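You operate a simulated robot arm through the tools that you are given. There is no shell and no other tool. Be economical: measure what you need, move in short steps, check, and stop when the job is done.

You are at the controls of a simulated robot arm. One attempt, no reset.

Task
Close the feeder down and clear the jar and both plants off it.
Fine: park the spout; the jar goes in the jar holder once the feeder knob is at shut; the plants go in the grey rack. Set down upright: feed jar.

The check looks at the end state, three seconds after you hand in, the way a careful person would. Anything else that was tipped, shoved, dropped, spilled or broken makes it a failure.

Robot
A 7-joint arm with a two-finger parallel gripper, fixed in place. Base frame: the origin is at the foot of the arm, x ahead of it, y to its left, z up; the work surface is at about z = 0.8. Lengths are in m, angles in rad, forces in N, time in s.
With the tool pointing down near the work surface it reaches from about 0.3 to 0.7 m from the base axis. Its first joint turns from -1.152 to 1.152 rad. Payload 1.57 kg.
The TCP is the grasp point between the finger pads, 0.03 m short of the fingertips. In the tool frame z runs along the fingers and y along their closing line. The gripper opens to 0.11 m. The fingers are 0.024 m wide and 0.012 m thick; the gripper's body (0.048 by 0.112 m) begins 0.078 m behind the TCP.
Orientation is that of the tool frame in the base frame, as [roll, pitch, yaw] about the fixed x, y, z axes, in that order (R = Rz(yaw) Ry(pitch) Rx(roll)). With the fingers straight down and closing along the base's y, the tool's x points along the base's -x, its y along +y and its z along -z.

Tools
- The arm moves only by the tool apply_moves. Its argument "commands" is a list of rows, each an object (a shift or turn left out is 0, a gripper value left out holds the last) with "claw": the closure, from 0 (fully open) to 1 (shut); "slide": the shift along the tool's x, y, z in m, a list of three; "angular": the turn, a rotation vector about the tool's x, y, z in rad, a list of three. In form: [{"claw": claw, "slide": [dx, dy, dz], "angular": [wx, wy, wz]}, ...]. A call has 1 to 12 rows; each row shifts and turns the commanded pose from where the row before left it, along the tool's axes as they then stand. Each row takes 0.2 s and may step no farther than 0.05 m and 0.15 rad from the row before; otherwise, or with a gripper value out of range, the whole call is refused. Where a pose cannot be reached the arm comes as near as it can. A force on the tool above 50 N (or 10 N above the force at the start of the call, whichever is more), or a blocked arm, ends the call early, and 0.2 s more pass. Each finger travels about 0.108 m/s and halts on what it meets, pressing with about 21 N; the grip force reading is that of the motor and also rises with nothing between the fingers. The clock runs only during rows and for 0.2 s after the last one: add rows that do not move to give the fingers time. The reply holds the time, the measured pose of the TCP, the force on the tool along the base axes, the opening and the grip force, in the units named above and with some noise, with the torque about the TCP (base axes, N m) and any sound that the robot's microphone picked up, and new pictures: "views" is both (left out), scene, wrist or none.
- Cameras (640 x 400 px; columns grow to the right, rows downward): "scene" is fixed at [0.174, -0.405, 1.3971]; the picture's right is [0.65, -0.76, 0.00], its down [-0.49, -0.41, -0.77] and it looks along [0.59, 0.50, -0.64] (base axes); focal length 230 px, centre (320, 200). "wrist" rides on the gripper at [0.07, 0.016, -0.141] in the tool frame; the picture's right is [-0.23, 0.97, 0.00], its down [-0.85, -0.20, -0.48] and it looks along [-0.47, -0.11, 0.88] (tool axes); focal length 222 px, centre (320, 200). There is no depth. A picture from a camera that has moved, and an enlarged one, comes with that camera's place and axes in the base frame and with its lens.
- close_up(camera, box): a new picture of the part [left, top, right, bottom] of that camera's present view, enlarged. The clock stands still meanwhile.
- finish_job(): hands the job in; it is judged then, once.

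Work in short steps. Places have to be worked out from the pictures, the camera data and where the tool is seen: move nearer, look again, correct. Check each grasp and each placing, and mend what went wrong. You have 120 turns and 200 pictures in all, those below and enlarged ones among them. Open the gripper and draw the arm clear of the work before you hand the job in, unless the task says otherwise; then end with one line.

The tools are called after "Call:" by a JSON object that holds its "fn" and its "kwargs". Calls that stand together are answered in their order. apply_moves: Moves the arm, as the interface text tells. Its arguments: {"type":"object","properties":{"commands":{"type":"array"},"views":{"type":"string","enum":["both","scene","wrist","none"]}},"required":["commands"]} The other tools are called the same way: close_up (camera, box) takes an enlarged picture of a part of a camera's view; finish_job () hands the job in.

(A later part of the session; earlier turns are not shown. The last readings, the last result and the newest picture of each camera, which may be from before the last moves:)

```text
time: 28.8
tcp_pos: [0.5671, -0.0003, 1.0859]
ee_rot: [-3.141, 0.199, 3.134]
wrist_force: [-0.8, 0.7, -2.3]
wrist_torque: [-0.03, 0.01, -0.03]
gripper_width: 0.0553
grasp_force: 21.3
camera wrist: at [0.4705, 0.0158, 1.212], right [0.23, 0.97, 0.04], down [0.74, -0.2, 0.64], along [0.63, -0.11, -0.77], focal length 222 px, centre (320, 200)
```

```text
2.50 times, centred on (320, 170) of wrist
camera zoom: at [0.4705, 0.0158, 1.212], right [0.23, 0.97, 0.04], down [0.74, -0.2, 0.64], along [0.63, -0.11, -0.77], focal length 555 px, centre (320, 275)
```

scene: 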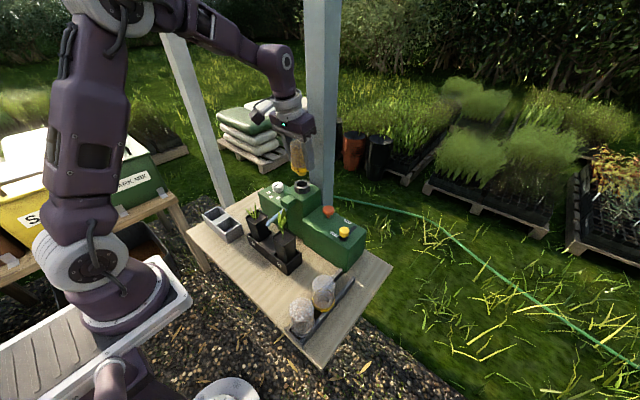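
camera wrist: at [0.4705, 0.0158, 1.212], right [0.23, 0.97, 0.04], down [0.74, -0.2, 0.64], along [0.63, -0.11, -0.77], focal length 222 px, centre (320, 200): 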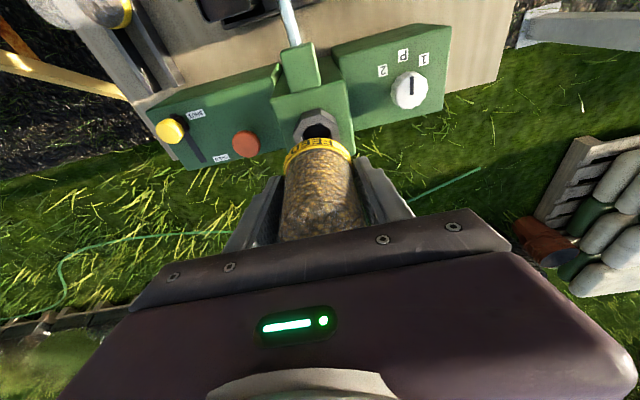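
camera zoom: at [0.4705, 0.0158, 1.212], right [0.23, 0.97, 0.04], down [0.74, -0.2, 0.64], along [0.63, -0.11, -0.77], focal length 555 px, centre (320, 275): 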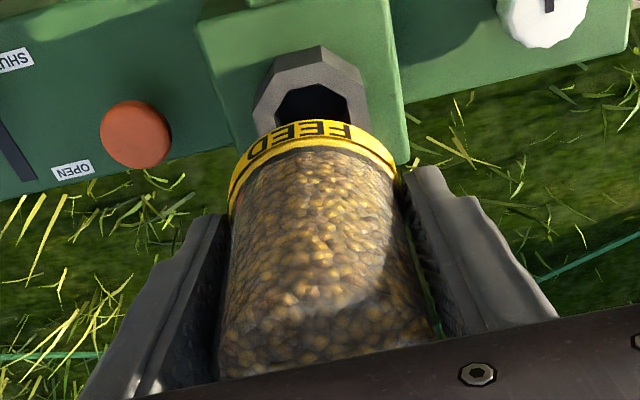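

The jar still hangs vertical. Its band bottom is about 0.037 below the TCP and its nozzle about 0.057 below. The holder rails have their tops near z≈0.828, at y≈-0.245 and -0.203, so the band rests on them. I'll carry the jar over the free far slot.

Call:
{"fn": "apply_moves", "kwargs": {"commands": [{"slide": [0.0167, -0.0373, 0.001]}, {"slide": [0.0167, -0.0373, 0.001]}, {"slide": [0.0167, -0.0373, 0.001]}, {"slide": [0.0167, -0.0373, 0.001]}, {"slide": [0.0167, -0.0373, 0.001]}, {"slide": [0.0167, -0.0373, 0.001]}, {}]}}

Call:
{"fn": "close_up", "kwargs": {"camera": "scene", "box": [270, 200, 400, 350]}}

Call:
{"fn": "close_up", "kwargs": {"camera": "wrist", "box": [240, 60, 400, 240]}}

```text
time: 30.4
tcp_pos: [0.4668, -0.2254, 1.0558]
ee_rot: [3.141, 0.201, 3.138]
wrist_force: [0.0, -0.7, -1.7]
wrist_torque: [0.0, -0.03, 0.0]
gripper_width: 0.0556
grasp_force: 20.7
camera wrist: at [0.3707, -0.2082, 1.1808], right [0.23, 0.97, 0.04], down [0.74, -0.2, 0.64], along [0.63, -0.11, -0.77], focal length 222 px, centre (320, 200)
```

scene: 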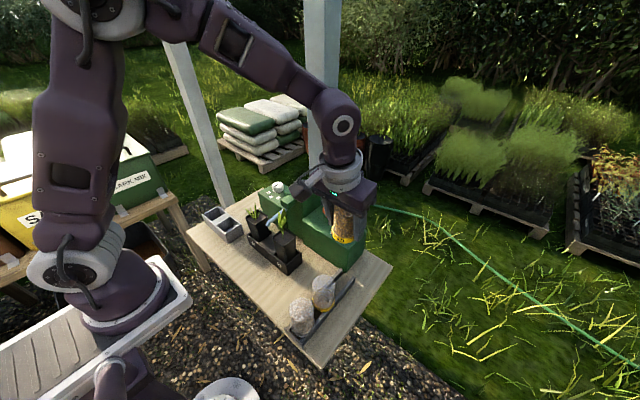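
wrist: 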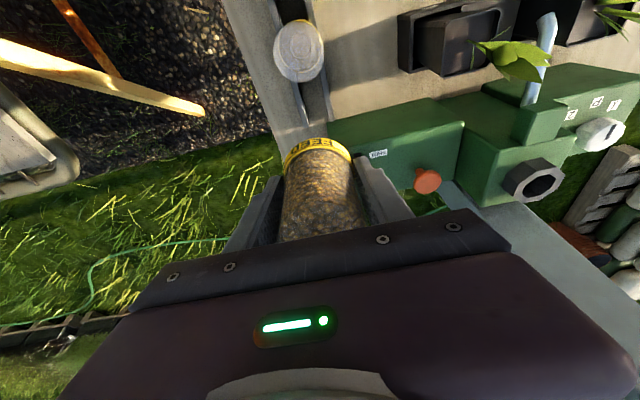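

```text
2.67 times, centred on (335, 275) of scene
camera zoom: at [0.174, -0.405, 1.3971], right [0.65, -0.76, 0.0], down [-0.49, -0.41, -0.77], along [0.59, 0.5, -0.64], focal length 613 px, centre (280, 0)
```

zoom: 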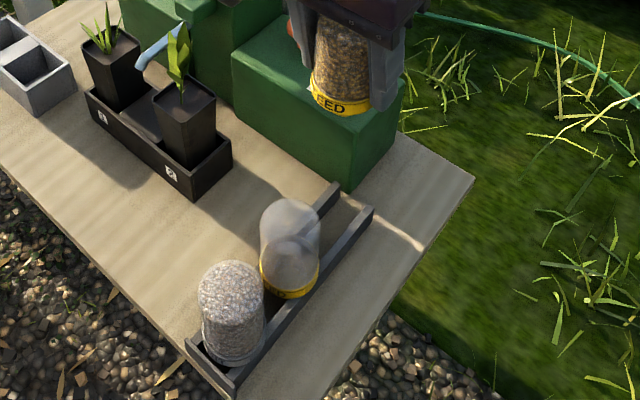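

```text
2.22 times, centred on (320, 150) of wrist
camera zoom: at [0.3707, -0.2082, 1.1808], right [0.23, 0.97, 0.04], down [0.74, -0.2, 0.64], along [0.63, -0.11, -0.77], focal length 494 px, centre (320, 311)
```

zoom: 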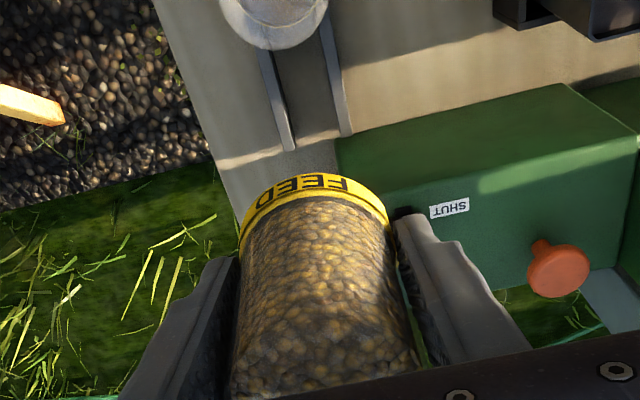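

The rails end at x≈0.506 with their centre at y≈-0.2225. I'll aim for x≈0.47 and lower to just above the rails.

Call:
{"fn": "apply_moves", "kwargs": {"commands": [{"slide": [0.007, 0.0006, 0.0384]}, {"slide": [0.007, 0.0006, 0.0384]}, {"slide": [0.007, 0.0006, 0.0384]}, {"slide": [0.007, 0.0006, 0.0384]}, {}]}}

Call:
{"fn": "close_up", "kwargs": {"camera": "scene", "box": [280, 230, 380, 350]}}

Call:
{"fn": "close_up", "kwargs": {"camera": "wrist", "box": [240, 60, 400, 240]}}

```text
time: 31.6
tcp_pos: [0.4721, -0.2198, 0.8992]
ee_rot: [3.142, 0.202, 3.136]
wrist_force: [0.5, -0.3, -0.9]
wrist_torque: [0.01, -0.01, 0.0]
gripper_width: 0.0556
grasp_force: 21.2
camera wrist: at [0.3739, -0.2032, 1.0247], right [0.23, 0.97, 0.05], down [0.74, -0.2, 0.64], along [0.63, -0.11, -0.77], focal length 222 px, centre (320, 200)
```

scene: 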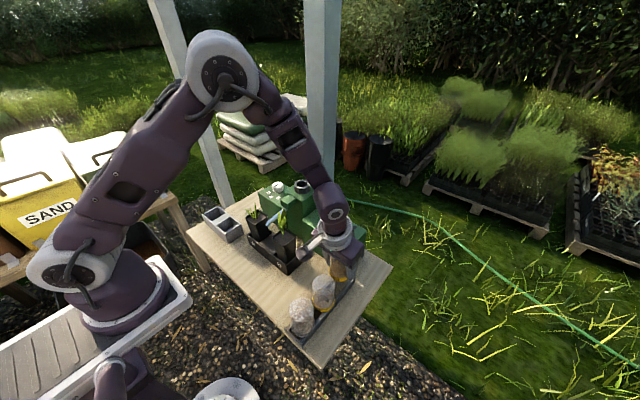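
wrist: 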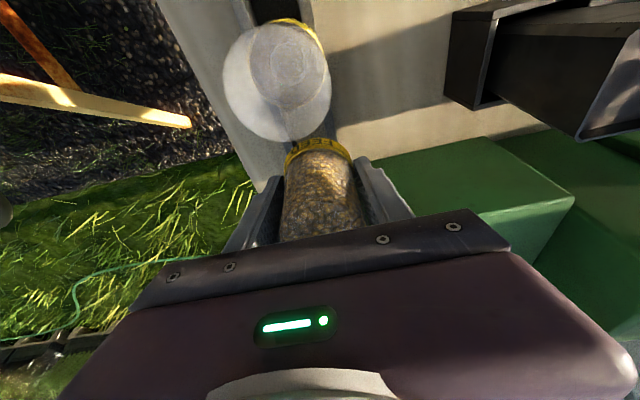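

```text
3.33 times, centred on (330, 290) of scene
camera zoom: at [0.1741, -0.405, 1.3971], right [0.65, -0.76, 0.0], down [-0.49, -0.41, -0.77], along [0.59, 0.5, -0.64], focal length 767 px, centre (287, -100)
```

zoom: 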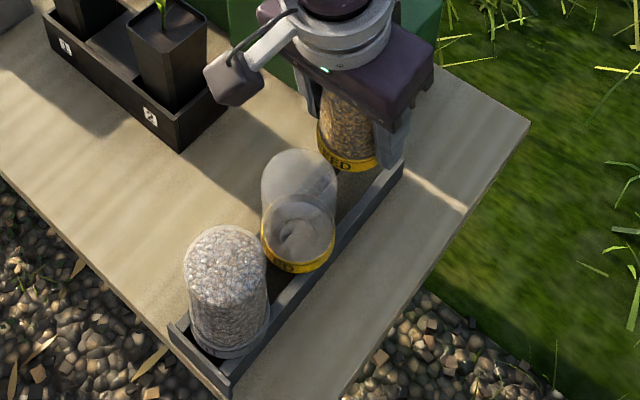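

```text
2.22 times, centred on (320, 150) of wrist
camera zoom: at [0.3739, -0.2032, 1.0247], right [0.23, 0.97, 0.05], down [0.74, -0.2, 0.64], along [0.63, -0.11, -0.77], focal length 494 px, centre (320, 311)
```

zoom: 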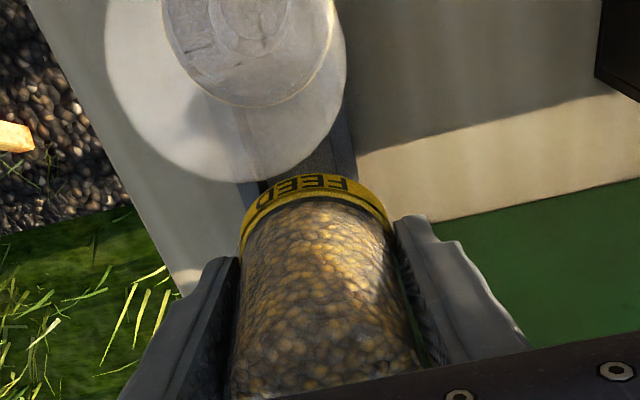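

Alignment looks good. I'll shift 2 mm toward -y and lower slowly while watching the force.

Call:
{"fn": "apply_moves", "kwargs": {"commands": [{"slide": [0.002, -0.002, 0.0098]}, {"slide": [0.002, 0, 0.0098]}, {"slide": [0.001, 0, 0.0049]}, {}], "views": "wrist"}}

Call:
{"fn": "close_up", "kwargs": {"camera": "scene", "box": [300, 230, 380, 310]}}

```text
time: 32.6
tcp_pos: [0.4706, -0.2233, 0.8774]
ee_rot: [3.141, 0.2, 3.136]
wrist_force: [0.7, 0.0, -1.6]
wrist_torque: [0.0, -0.01, 0.02]
gripper_width: 0.0555
grasp_force: 21.3
camera wrist: at [0.3738, -0.2068, 1.0023], right [0.23, 0.97, 0.05], down [0.74, -0.2, 0.64], along [0.63, -0.11, -0.77], focal length 222 px, centre (320, 200)
```

wrist: 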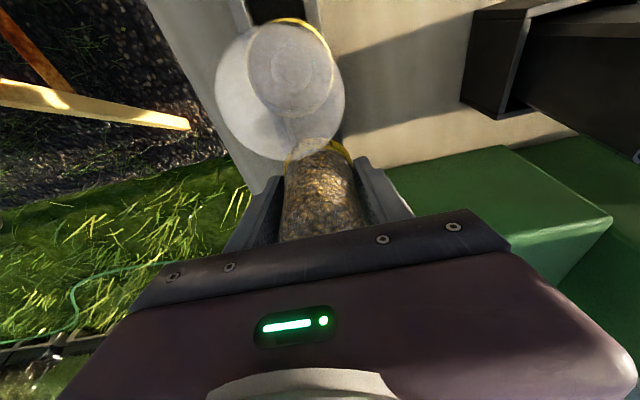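

```text
5.00 times, centred on (340, 270) of scene
camera zoom: at [0.1741, -0.405, 1.3971], right [0.65, -0.76, 0.0], down [-0.49, -0.41, -0.77], along [0.59, 0.5, -0.64], focal length 1150 px, centre (220, -150)
```

zoom: 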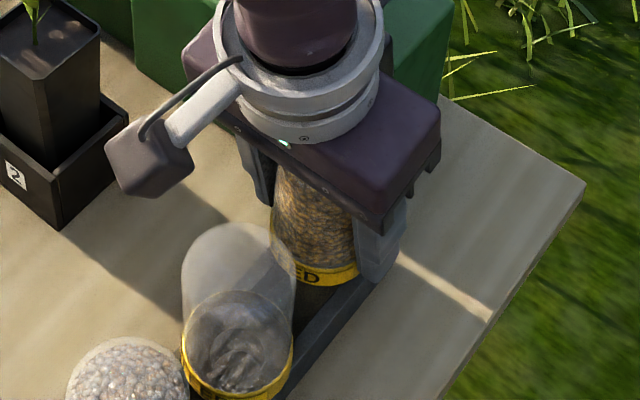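

Call:
{"fn": "apply_moves", "kwargs": {"commands": [{"slide": [0.001, 0, 0.0049]}, {"slide": [0.001, 0, 0.0049]}, {}], "views": "none"}}

```text
time: 33.4
tcp_pos: [0.4699, -0.2243, 0.8676]
ee_rot: [3.141, 0.2, 3.138]
wrist_force: [0.0, -0.2, -2.0]
wrist_torque: [-0.01, 0.0, 0.0]
gripper_width: 0.0558
grasp_force: 21.4
```

No contact yet at z=0.8676, so I'll keep lowering in small steps.

Call:
{"fn": "apply_moves", "kwargs": {"commands": [{"slide": [0.0006, 0, 0.003]}, {"slide": [0.0006, 0, 0.003]}, {}], "views": "wrist"}}

Call:
{"fn": "close_up", "kwargs": {"camera": "scene", "box": [310, 250, 370, 310]}}

```text
time: 34.2
tcp_pos: [0.4703, -0.2245, 0.8623]
ee_rot: [3.141, 0.199, 3.136]
wrist_force: [0.7, -1.0, -1.8]
wrist_torque: [0.0, -0.01, 0.0]
gripper_width: 0.0556
grasp_force: 21.4
camera wrist: at [0.3738, -0.2075, 0.9864], right [0.23, 0.97, 0.05], down [0.74, -0.2, 0.64], along [0.63, -0.11, -0.77], focal length 222 px, centre (320, 200)
```

wrist: 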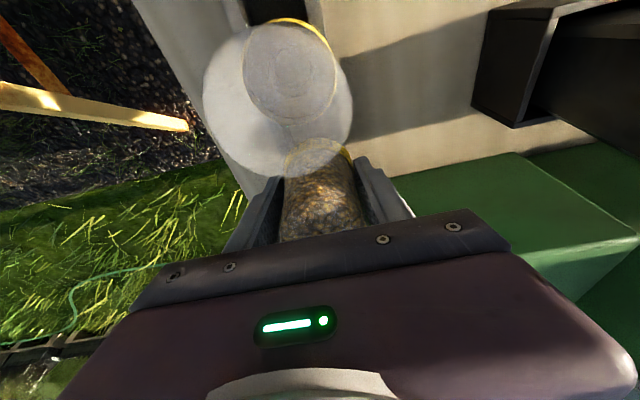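

```text
6.67 times, centred on (340, 280) of scene
camera zoom: at [0.1741, -0.405, 1.3971], right [0.65, -0.76, 0.0], down [-0.49, -0.41, -0.77], along [0.59, 0.5, -0.64], focal length 1534 px, centre (187, -333)
```

zoom: 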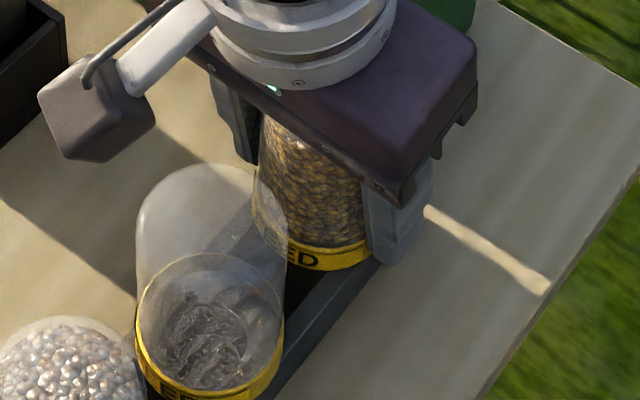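

Call:
{"fn": "apply_moves", "kwargs": {"commands": [{"slide": [0.0006, 0, 0.003]}, {}, {"slide": [0.0004, 0, 0.002]}, {}], "views": "none"}}

```text
time: 35.2
tcp_pos: [0.4709, -0.224, 0.857]
ee_rot: [-3.14, 0.201, 3.135]
wrist_force: [3.1, -0.4, 19.8]
wrist_torque: [0.42, -0.12, -0.05]
gripper_width: 0.0557
grasp_force: 21.1
```

There is contact, 20 N about 0.02 toward +y, which looks like the band touching the +y rail. I'll check how it sits.

Call:
{"fn": "close_up", "kwargs": {"camera": "scene", "box": [310, 250, 370, 310]}}

Call:
{"fn": "close_up", "kwargs": {"camera": "wrist", "box": [240, 60, 400, 240]}}

```text
6.67 times, centred on (340, 280) of scene
camera zoom: at [0.1738, -0.4049, 1.3971], right [0.65, -0.76, 0.0], down [-0.49, -0.41, -0.77], along [0.59, 0.5, -0.64], focal length 1534 px, centre (187, -333)
```

zoom: 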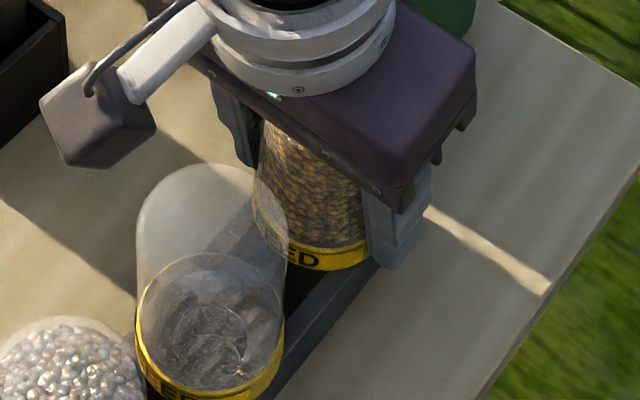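

```text
2.22 times, centred on (320, 150) of wrist
camera zoom: at [0.3743, -0.2072, 0.9819], right [0.23, 0.97, 0.04], down [0.74, -0.2, 0.64], along [0.63, -0.11, -0.77], focal length 494 px, centre (320, 311)
```

zoom: 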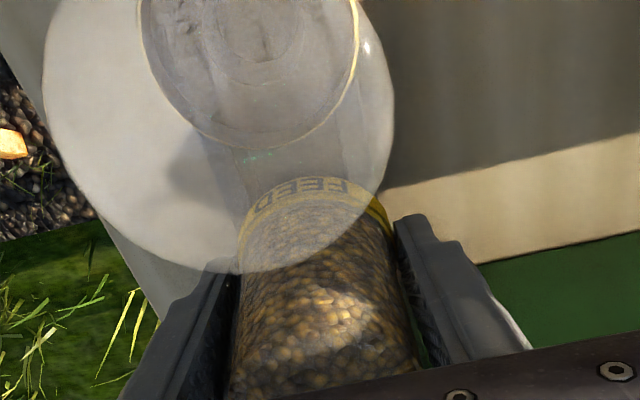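

The band should be resting on the rail to within a couple of millimetres. I'll release gently and look.

Call:
{"fn": "apply_moves", "kwargs": {"commands": [{"claw": 0.46}, {"claw": 0.4}, {"claw": 0.3}, {}], "views": "none"}}

Call:
{"fn": "close_up", "kwargs": {"camera": "scene", "box": [310, 250, 370, 310]}}

Call:
{"fn": "close_up", "kwargs": {"camera": "wrist", "box": [240, 60, 400, 240]}}

```text
time: 36.2
tcp_pos: [0.47, -0.2245, 0.8569]
ee_rot: [3.141, 0.202, 3.136]
wrist_force: [0.4, -0.4, 0.4]
wrist_torque: [0.01, 0.03, 0.01]
gripper_width: 0.0769
grasp_force: 0.0
```

```text
6.67 times, centred on (340, 280) of scene
camera zoom: at [0.174, -0.405, 1.3971], right [0.65, -0.76, 0.0], down [-0.49, -0.41, -0.77], along [0.59, 0.5, -0.64], focal length 1534 px, centre (187, -333)
```

zoom: 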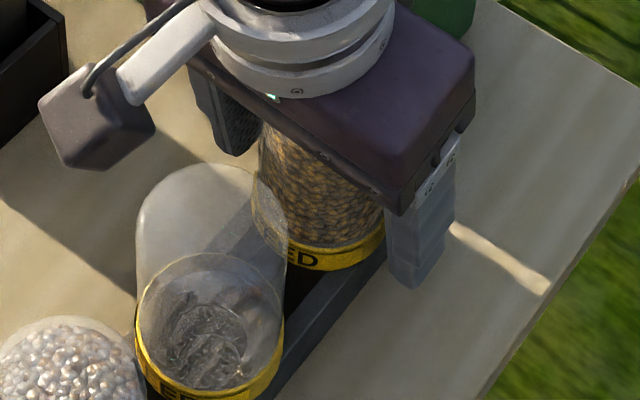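

```text
2.22 times, centred on (320, 150) of wrist
camera zoom: at [0.3739, -0.2073, 0.9817], right [0.23, 0.97, 0.05], down [0.74, -0.2, 0.64], along [0.63, -0.11, -0.77], focal length 494 px, centre (320, 311)
```

zoom: 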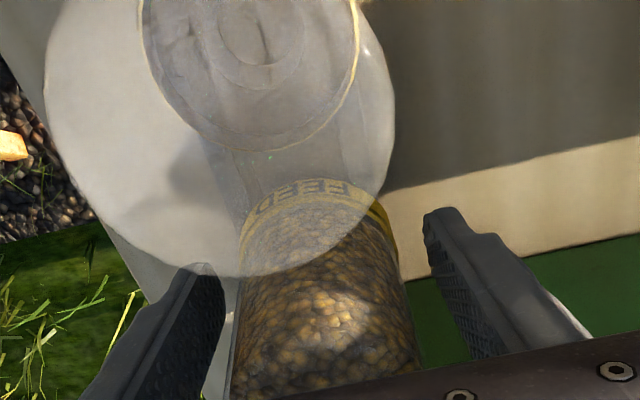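

The jar stayed put. I'll raise the gripper straight up off it.

Call:
{"fn": "apply_moves", "kwargs": {"commands": [{"slide": [-0.005, 0, -0.0245]}, {"slide": [-0.008, 0, -0.039]}, {"slide": [-0.008, 0, -0.039]}, {"slide": [-0.008, 0, -0.039]}, {"slide": [-0.009, 0, -0.045]}, {"slide": [-0.009, 0, -0.045]}, {}]}}

Call:
{"fn": "close_up", "kwargs": {"camera": "scene", "box": [280, 230, 380, 350]}}

Call:
{"fn": "close_up", "kwargs": {"camera": "wrist", "box": [240, 10, 400, 200]}}

```text
time: 37.8
tcp_pos: [0.4693, -0.2255, 1.0908]
ee_rot: [-3.141, 0.2, 3.138]
wrist_force: [-0.5, -0.4, -0.1]
wrist_torque: [0.0, 0.02, -0.03]
gripper_width: 0.0771
grasp_force: 0.1
camera wrist: at [0.3723, -0.2087, 1.2165], right [0.23, 0.97, 0.05], down [0.74, -0.2, 0.64], along [0.63, -0.11, -0.77], focal length 222 px, centre (320, 200)
```

scene: 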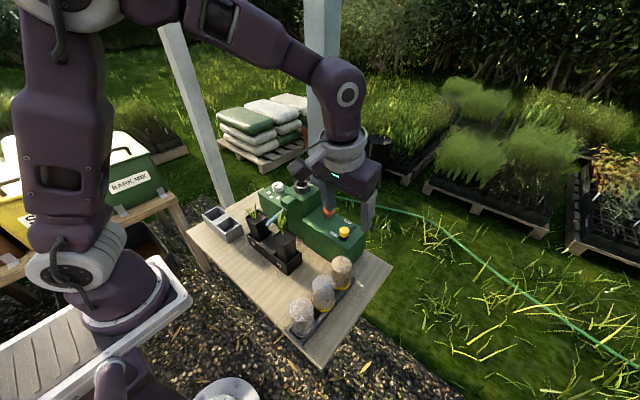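
wrist: 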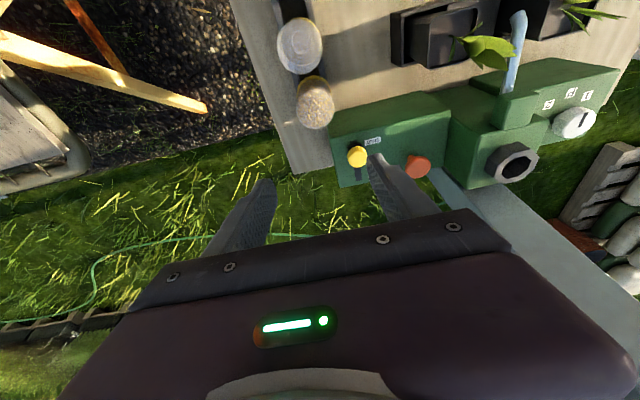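

```text
3.33 times, centred on (330, 290) of scene
camera zoom: at [0.174, -0.405, 1.3971], right [0.65, -0.76, 0.0], down [-0.49, -0.41, -0.77], along [0.59, 0.5, -0.64], focal length 767 px, centre (287, -100)
```

zoom: 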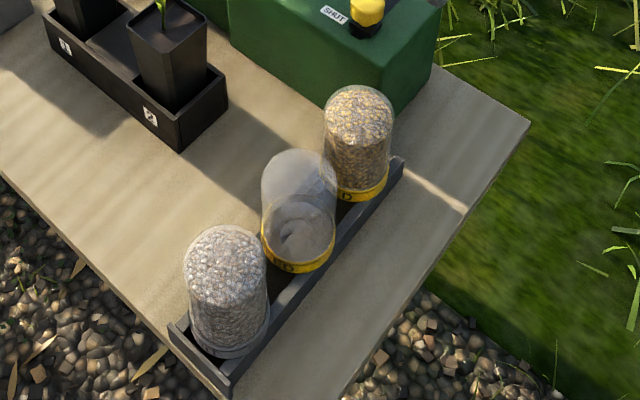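

```text
2.11 times, centred on (320, 105) of wrist
camera zoom: at [0.3723, -0.2087, 1.2165], right [0.23, 0.97, 0.05], down [0.74, -0.2, 0.64], along [0.63, -0.11, -0.77], focal length 468 px, centre (320, 400)
```

zoom: 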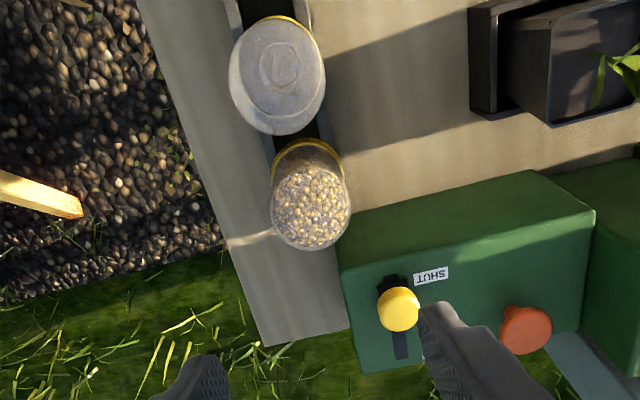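

The feed jar stands upright in the holder. Next are the plants, so I'll level the tool and look over the tray and rack.

Call:
{"fn": "apply_moves", "kwargs": {"commands": [{"angular": [0, 0.1, 0], "claw": 0.0}, {"angular": [0, 0.1, 0]}, {"slide": [0.0143, 0.0394, -0.013]}, {"slide": [0.0143, 0.0394, -0.013]}, {"slide": [0.0143, 0.0394, -0.013]}, {"slide": [0.0143, 0.0394, -0.013]}, {"slide": [0.0143, 0.0394, -0.013]}, {"slide": [0.0143, 0.0394, -0.013]}, {"slide": [0.0143, 0.0394, -0.013]}, {}]}}

Call:
{"fn": "close_up", "kwargs": {"camera": "wrist", "box": [180, 10, 480, 200]}}

Call:
{"fn": "close_up", "kwargs": {"camera": "scene", "box": [190, 180, 310, 280]}}

```text
time: 40.0
tcp_pos: [0.3698, 0.057, 1.1835]
ee_rot: [3.141, 0.001, 3.137]
wrist_force: [-0.5, 0.8, 0.1]
wrist_torque: [-0.04, -0.01, 0.04]
gripper_width: 0.11
grasp_force: 0.1
camera wrist: at [0.2992, 0.0732, 1.3252], right [0.23, 0.97, 0.0], down [0.85, -0.2, 0.48], along [0.47, -0.11, -0.88], focal length 222 px, centre (320, 200)
```

scene: 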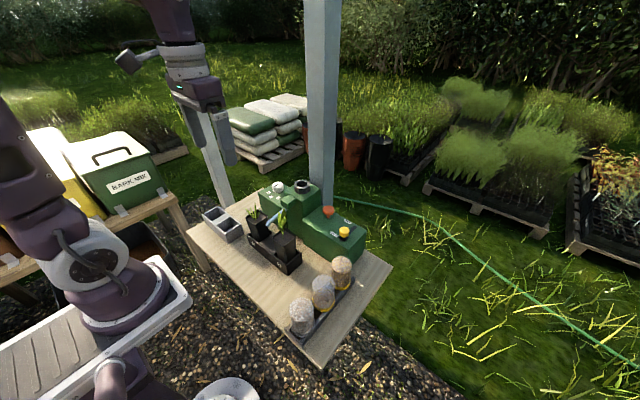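
wrist: 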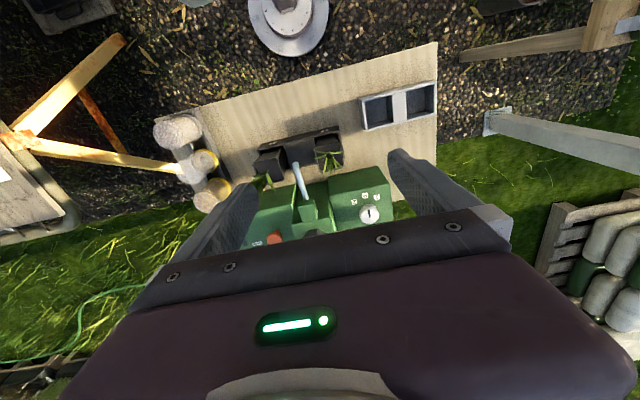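

```text
2.11 times, centred on (330, 105) of wrist
camera zoom: at [0.2992, 0.0732, 1.3252], right [0.23, 0.97, 0.0], down [0.85, -0.2, 0.48], along [0.47, -0.11, -0.88], focal length 468 px, centre (299, 400)
```

zoom: 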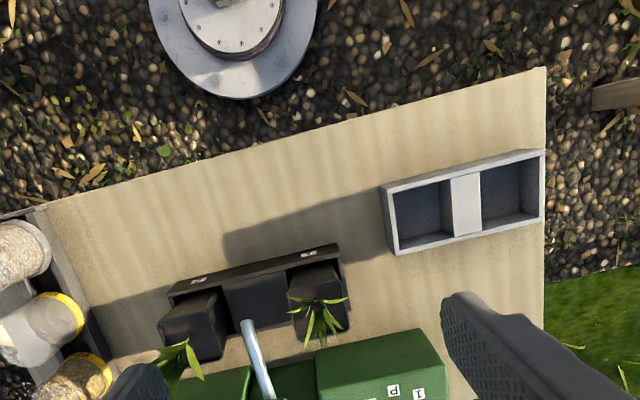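

```text
4.00 times, centred on (250, 230) of scene
camera zoom: at [0.174, -0.405, 1.3971], right [0.65, -0.76, 0.0], down [-0.49, -0.41, -0.77], along [0.59, 0.5, -0.64], focal length 920 px, centre (600, 80)
```

zoom: 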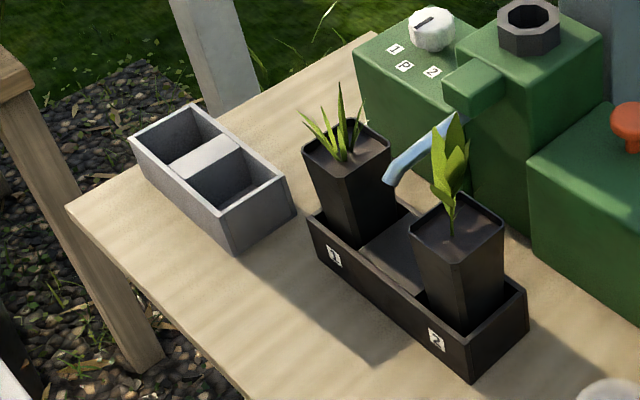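

The pots' rims are near (0.43, 0.06, 0.914) and (0.43, -0.055, 0.914). The grey rack spans x 0.356–0.416, with its top at z≈0.85 and cells at y≈0.172 and 0.252. The leaves stand tall, so I'll try gripping with the tool leaned back 0.6 rad to keep the palm off them.

Call:
{"fn": "apply_moves", "kwargs": {"commands": [{"angular": [0, -0.15, 0], "claw": 0.36}, {"angular": [0, -0.15, 0]}, {"angular": [0, -0.15, 0]}, {"angular": [0, -0.15, 0]}, {"slide": [0.0226, 0, 0.033]}, {"slide": [0.0226, 0, 0.033]}, {"slide": [0.0226, 0, 0.033]}, {}]}}

```text
time: 41.8
tcp_pos: [0.3727, 0.0529, 1.062]
ee_rot: [-3.14, 0.602, 3.138]
wrist_force: [-0.1, 0.2, 0.3]
wrist_torque: [-0.01, 0.01, 0.01]
gripper_width: 0.0703
grasp_force: 0.0
camera wrist: at [0.2349, 0.069, 1.1402], right [0.19, 0.97, 0.13], down [0.43, -0.2, 0.88], along [0.88, -0.11, -0.46], focal length 222 px, centre (320, 200)
```

scene: 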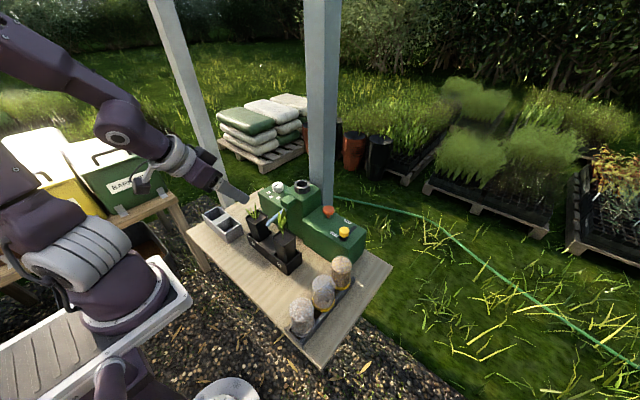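
wrist: 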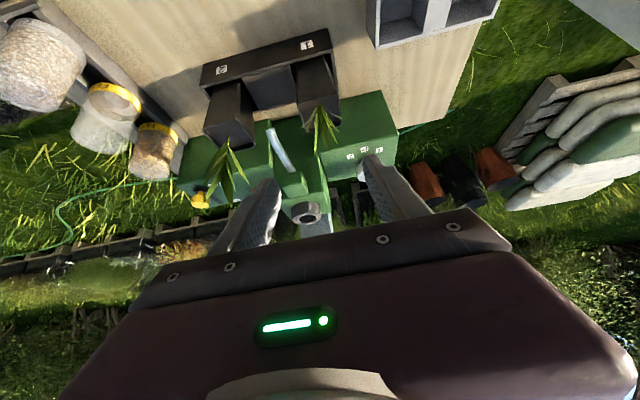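

The tilt is reachable. I'll zoom in to refine the pot positions.

Call:
{"fn": "close_up", "kwargs": {"camera": "wrist", "box": [180, 20, 400, 220]}}

Call:
{"fn": "close_up", "kwargs": {"camera": "scene", "box": [235, 190, 305, 275]}}

```text
2.00 times, centred on (290, 120) of wrist
camera zoom: at [0.2349, 0.069, 1.1402], right [0.19, 0.97, 0.13], down [0.43, -0.2, 0.88], along [0.88, -0.11, -0.46], focal length 444 px, centre (380, 360)
```

zoom: 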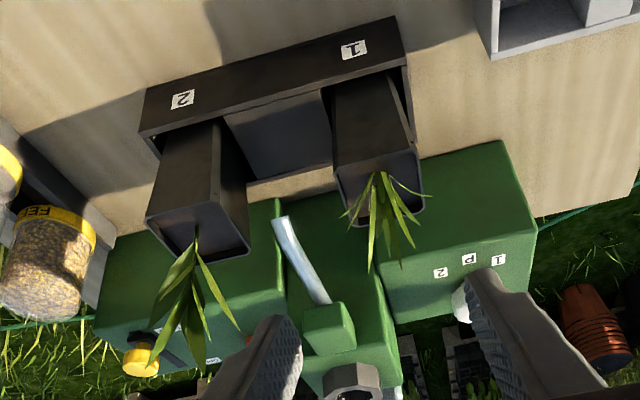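

```text
4.71 times, centred on (270, 232) of scene
camera zoom: at [0.174, -0.405, 1.3971], right [0.65, -0.76, 0.0], down [-0.49, -0.41, -0.77], along [0.59, 0.5, -0.64], focal length 1082 px, centre (555, 47)
```

zoom: 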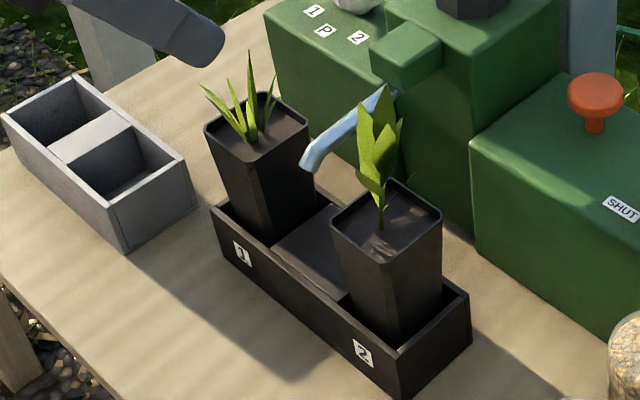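

Pot 1's rim is centred at about (0.437, 0.058), roughly 0.053 wide. I'll approach it from the robot side.

Call:
{"fn": "apply_moves", "kwargs": {"commands": [{"slide": [0.0185, 0.001, 0.0347]}, {"slide": [0.0185, 0.001, 0.0347]}, {"slide": [0.0185, 0.001, 0.0347]}, {}]}}

Call:
{"fn": "close_up", "kwargs": {"camera": "wrist", "box": [220, 60, 420, 240]}}

Call:
{"fn": "close_up", "kwargs": {"camera": "scene", "box": [190, 160, 310, 260]}}

```text
time: 42.8
tcp_pos: [0.3728, 0.0534, 1.0595]
ee_rot: [3.141, 0.599, 3.136]
wrist_force: [0.0, 0.7, -0.5]
wrist_torque: [-0.01, -0.01, -0.01]
gripper_width: 0.0706
grasp_force: 0.0
out of reach, approached as far as the arm can: row 1, 2, 3
camera wrist: at [0.2359, 0.0715, 1.1373], right [0.19, 0.97, 0.13], down [0.43, -0.2, 0.88], along [0.88, -0.11, -0.46], focal length 222 px, centre (320, 200)
```

scene: 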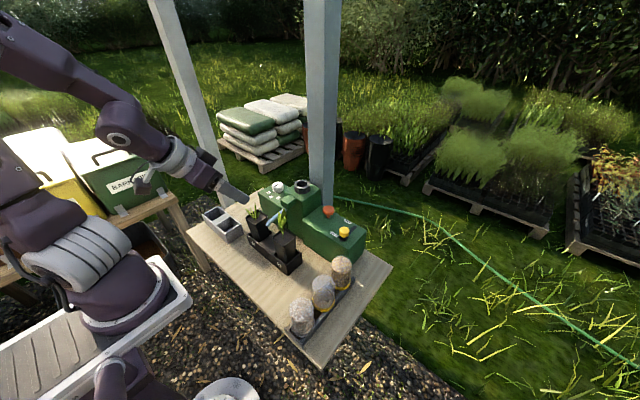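
wrist: 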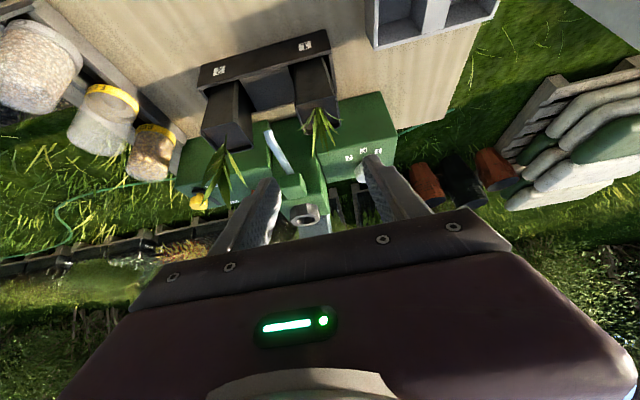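

```text
2.22 times, centred on (320, 150) of wrist
camera zoom: at [0.2359, 0.0715, 1.1373], right [0.19, 0.97, 0.13], down [0.43, -0.2, 0.88], along [0.88, -0.11, -0.46], focal length 494 px, centre (320, 311)
```

zoom: 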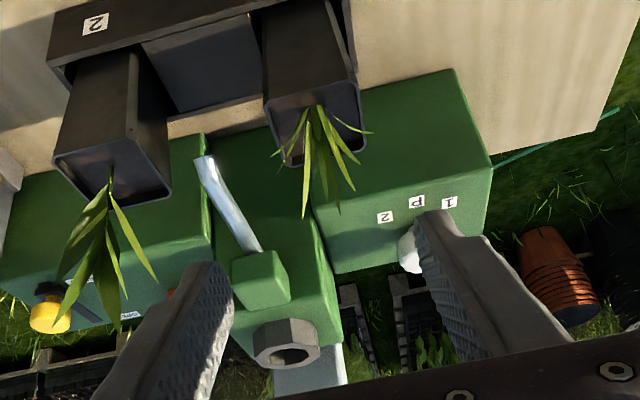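

```text
4.00 times, centred on (250, 210) of scene
camera zoom: at [0.174, -0.405, 1.3971], right [0.65, -0.76, 0.0], down [-0.49, -0.41, -0.77], along [0.59, 0.5, -0.64], focal length 920 px, centre (600, 160)
```

zoom: 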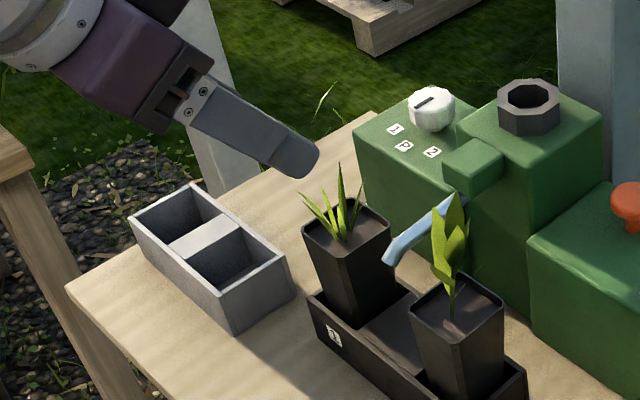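

Leaning back 0.6 rad is out of reach there. I'll reduce the lean to 0.45 and see what pose results.

Call:
{"fn": "apply_moves", "kwargs": {"commands": [{"angular": [0, 0.15, 0]}, {}], "views": "none"}}

```text
time: 43.4
tcp_pos: [0.3734, 0.053, 1.0598]
ee_rot: [3.141, 0.449, 3.137]
wrist_force: [0.5, -0.5, 0.3]
wrist_torque: [0.01, -0.07, 0.02]
gripper_width: 0.0704
grasp_force: 0.1
```

Call:
{"fn": "apply_moves", "kwargs": {"commands": [{"slide": [-0.0149, 0.0025, 0.0405]}, {"slide": [-0.0149, 0.0025, 0.0405]}, {}]}}

Call:
{"fn": "close_up", "kwargs": {"camera": "wrist", "box": [220, 60, 420, 240]}}

Call:
{"fn": "close_up", "kwargs": {"camera": "scene", "box": [190, 160, 310, 260]}}

```text
time: 44.2
tcp_pos: [0.4063, 0.0546, 1.0699]
ee_rot: [3.14, 0.449, 3.137]
wrist_force: [0.7, -0.5, 0.3]
wrist_torque: [0.01, 0.01, 0.0]
gripper_width: 0.0703
grasp_force: 0.0
out of reach, approached as far as the arm can: row 1, 2
camera wrist: at [0.2823, 0.0711, 1.1674], right [0.21, 0.97, 0.1], down [0.56, -0.2, 0.8], along [0.8, -0.11, -0.59], focal length 222 px, centre (320, 200)
```

scene: 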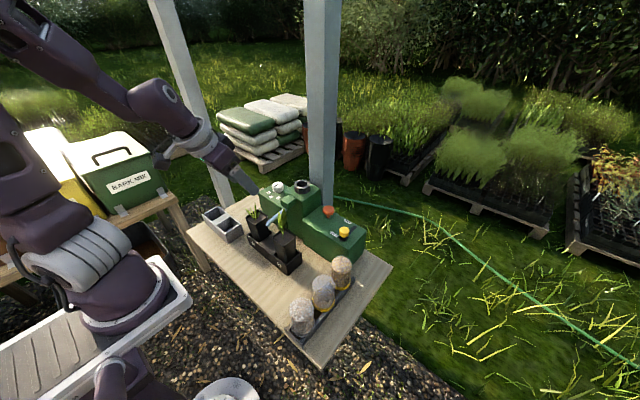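
wrist: 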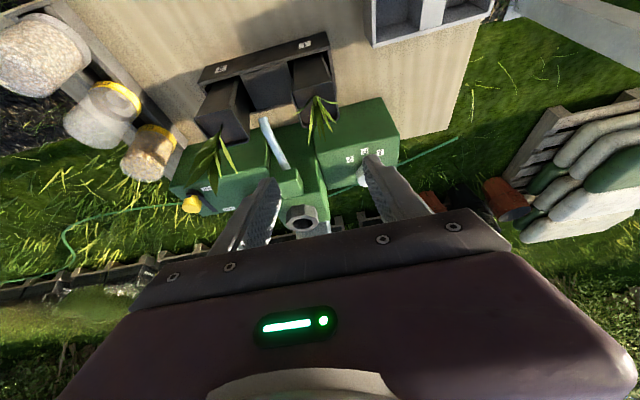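

```text
2.22 times, centred on (320, 150) of wrist
camera zoom: at [0.2823, 0.0711, 1.1674], right [0.21, 0.97, 0.1], down [0.56, -0.2, 0.8], along [0.8, -0.11, -0.59], focal length 494 px, centre (320, 311)
```

zoom: 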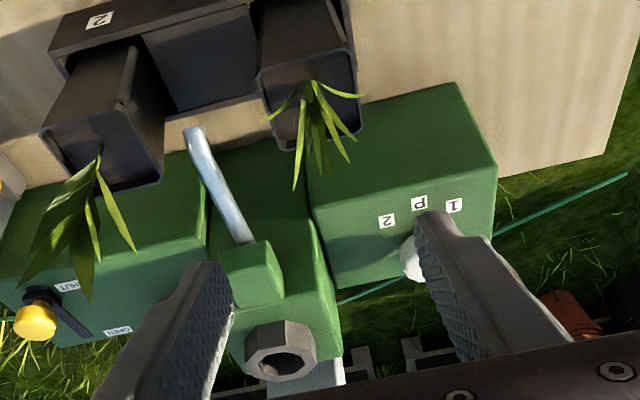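

```text
4.00 times, centred on (250, 210) of scene
camera zoom: at [0.174, -0.405, 1.3971], right [0.65, -0.76, 0.0], down [-0.49, -0.41, -0.77], along [0.59, 0.5, -0.64], focal length 920 px, centre (600, 160)
```

zoom: 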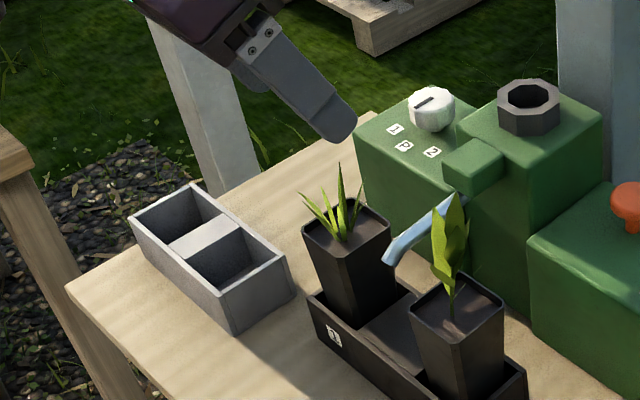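

That's also out of reach, so the tool must stay close to vertical radially. The grass on pot 1 tops out at about 0.975, so a vertical grip at rim height clears it, with the palm at 0.99. I'll level the tool.

Call:
{"fn": "apply_moves", "kwargs": {"commands": [{"angular": [0, 0.15, 0]}, {"angular": [0, 0.15, 0]}, {"angular": [0, 0.149, 0]}, {"slide": [-0.015, 0.001, 0]}, {"slide": [-0.014, 0.001, 0]}, {}]}}

Call:
{"fn": "close_up", "kwargs": {"camera": "wrist", "box": [220, 40, 420, 220]}}

```text
time: 45.6
tcp_pos: [0.4381, 0.0525, 1.0706]
ee_rot: [-3.14, 0.001, 3.137]
wrist_force: [0.7, 0.3, 0.1]
wrist_torque: [-0.01, -0.03, 0.01]
gripper_width: 0.0706
grasp_force: 0.1
camera wrist: at [0.3676, 0.07, 1.2127], right [0.23, 0.97, 0.0], down [0.85, -0.2, 0.48], along [0.47, -0.11, -0.88], focal length 222 px, centre (320, 200)
```

scene: 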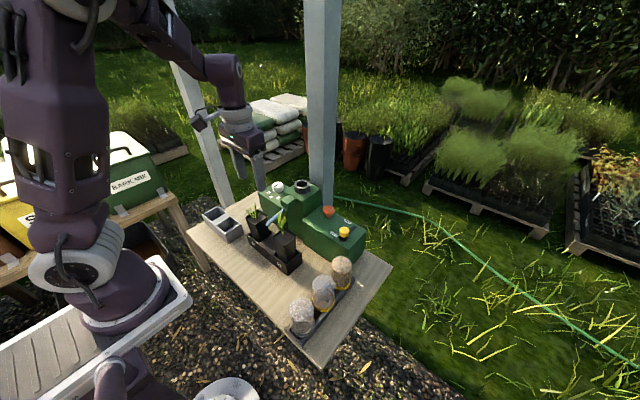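
wrist: 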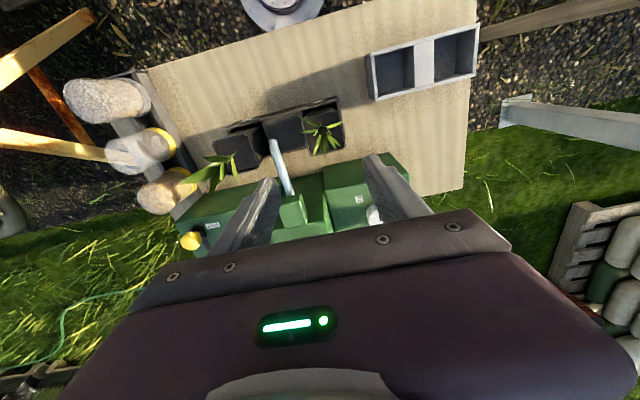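

```text
2.22 times, centred on (320, 130) of wrist
camera zoom: at [0.3676, 0.07, 1.2127], right [0.23, 0.97, 0.0], down [0.85, -0.2, 0.48], along [0.47, -0.11, -0.88], focal length 494 px, centre (320, 356)
```

zoom: 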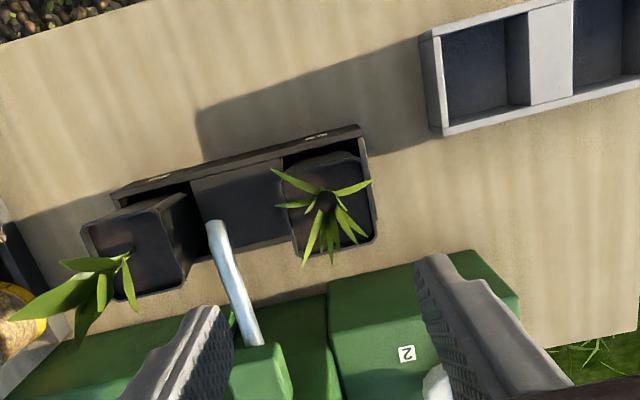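

Pot 1 is refined to (0.430, 0.0615), with a rim about 0.046 × 0.05. I'll correct and descend to rim level.

Call:
{"fn": "apply_moves", "kwargs": {"commands": [{"slide": [0.008, 0.009, 0.03]}, {"slide": [0, 0, 0.042]}, {}], "views": "wrist"}}

Call:
{"fn": "close_up", "kwargs": {"camera": "wrist", "box": [220, 60, 420, 240]}}

Call:
{"fn": "close_up", "kwargs": {"camera": "scene", "box": [210, 140, 310, 260]}}

```text
time: 46.4
tcp_pos: [0.4298, 0.0616, 0.9988]
ee_rot: [-3.141, 0.0, 3.137]
wrist_force: [-0.5, 0.5, 0.0]
wrist_torque: [0.01, -0.03, 0.0]
gripper_width: 0.0705
grasp_force: 0.1
camera wrist: at [0.36, 0.0792, 1.141], right [0.23, 0.97, 0.0], down [0.85, -0.2, 0.48], along [0.47, -0.11, -0.88], focal length 222 px, centre (320, 200)
```

wrist: 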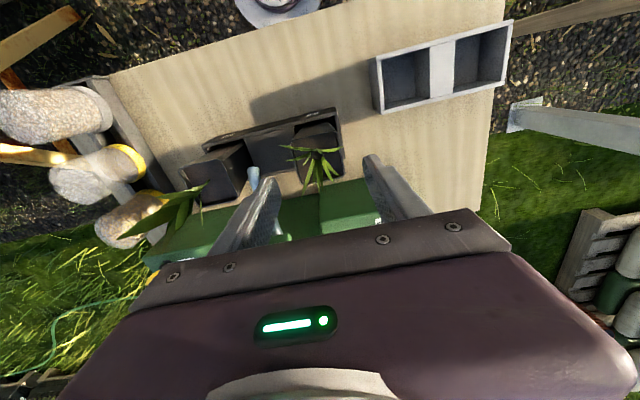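

```text
2.22 times, centred on (320, 150) of wrist
camera zoom: at [0.36, 0.0792, 1.141], right [0.23, 0.97, 0.0], down [0.85, -0.2, 0.48], along [0.47, -0.11, -0.88], focal length 494 px, centre (320, 311)
```

zoom: 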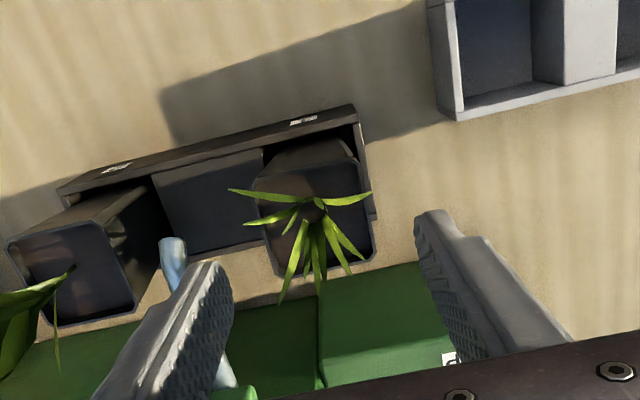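

```text
3.33 times, centred on (260, 200) of scene
camera zoom: at [0.174, -0.405, 1.3971], right [0.65, -0.76, 0.0], down [-0.49, -0.41, -0.77], along [0.59, 0.5, -0.64], focal length 767 px, centre (520, 200)
```

zoom: 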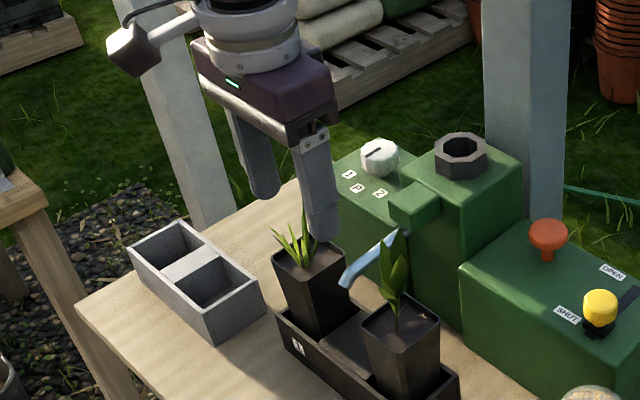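

Centred. I'll descend to the rim.

Call:
{"fn": "apply_moves", "kwargs": {"commands": [{"slide": [0, -0.001, 0.042]}, {"slide": [0, 0, 0.043]}, {}, {"claw": 0.55}, {"claw": 0.7}, {}], "views": "wrist"}}

Call:
{"fn": "close_up", "kwargs": {"camera": "scene", "box": [230, 170, 310, 260]}}

```text
time: 47.8
tcp_pos: [0.4264, 0.0625, 0.9153]
ee_rot: [3.14, 0.001, 3.136]
wrist_force: [0.7, 0.2, 0.7]
wrist_torque: [-0.01, 0.02, -0.01]
gripper_width: 0.0493
grasp_force: 21.0
camera wrist: at [0.3568, 0.08, 1.0566], right [0.23, 0.97, 0.0], down [0.85, -0.2, 0.48], along [0.47, -0.11, -0.88], focal length 222 px, centre (320, 200)
```

wrist: 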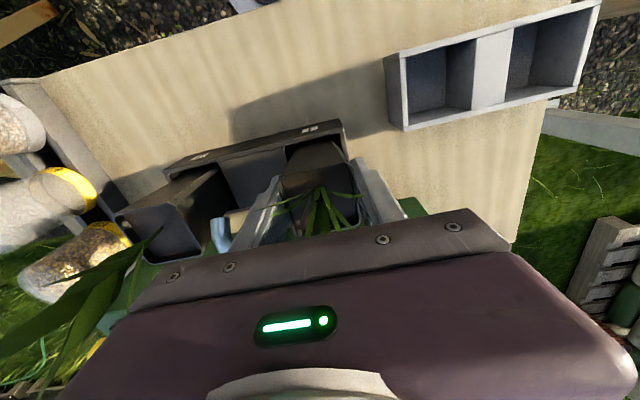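

```text
4.44 times, centred on (270, 215) of scene
camera zoom: at [0.1741, -0.405, 1.3971], right [0.65, -0.76, 0.0], down [-0.49, -0.41, -0.77], along [0.59, 0.5, -0.64], focal length 1022 px, centre (542, 133)
```

zoom: 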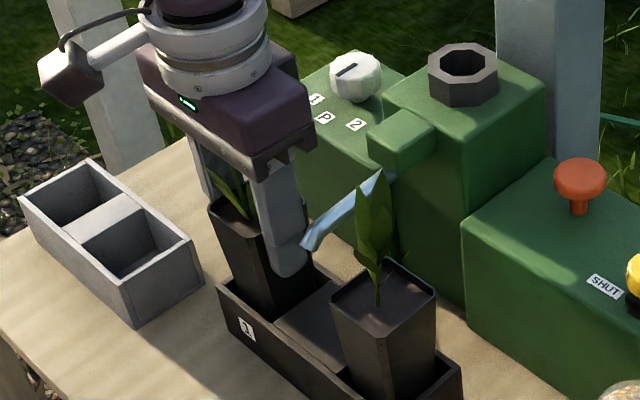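

Gripped at 0.049. I'll lift straight up.

Call:
{"fn": "apply_moves", "kwargs": {"commands": [{"slide": [0, 0, -0.015]}, {"slide": [0, 0, -0.025]}, {"slide": [0, 0, -0.03]}, {"slide": [0, 0, -0.03]}, {}]}}

Call:
{"fn": "close_up", "kwargs": {"camera": "scene", "box": [200, 150, 310, 270]}}

```text
time: 49.0
tcp_pos: [0.428, 0.0627, 1.0155]
ee_rot: [3.141, 0.001, 3.136]
wrist_force: [0.3, -0.3, -1.7]
wrist_torque: [0.01, 0.0, -0.01]
gripper_width: 0.0497
grasp_force: 20.7
camera wrist: at [0.3573, 0.0796, 1.1571], right [0.23, 0.97, 0.0], down [0.85, -0.2, 0.48], along [0.47, -0.11, -0.88], focal length 222 px, centre (320, 200)
```

scene: 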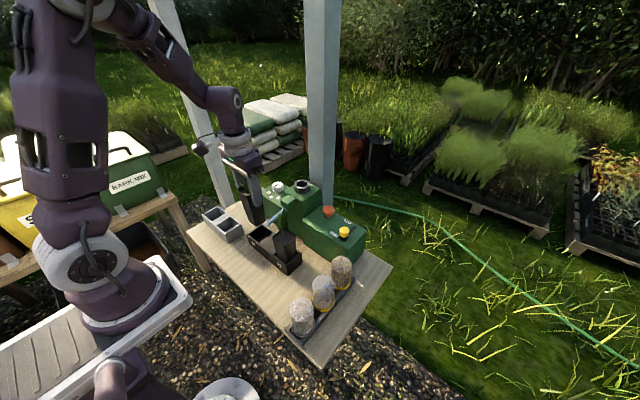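
wrist: 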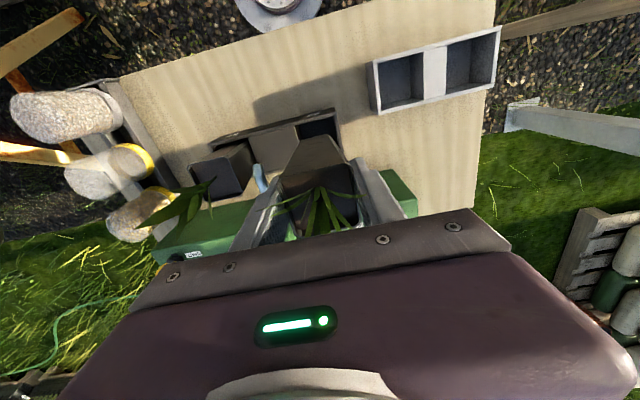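

```text
3.33 times, centred on (255, 210) of scene
camera zoom: at [0.174, -0.405, 1.3971], right [0.65, -0.76, 0.0], down [-0.49, -0.41, -0.77], along [0.59, 0.5, -0.64], focal length 767 px, centre (537, 167)
```

zoom: 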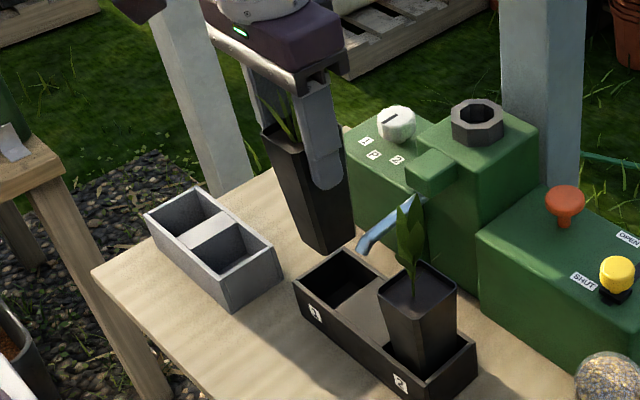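

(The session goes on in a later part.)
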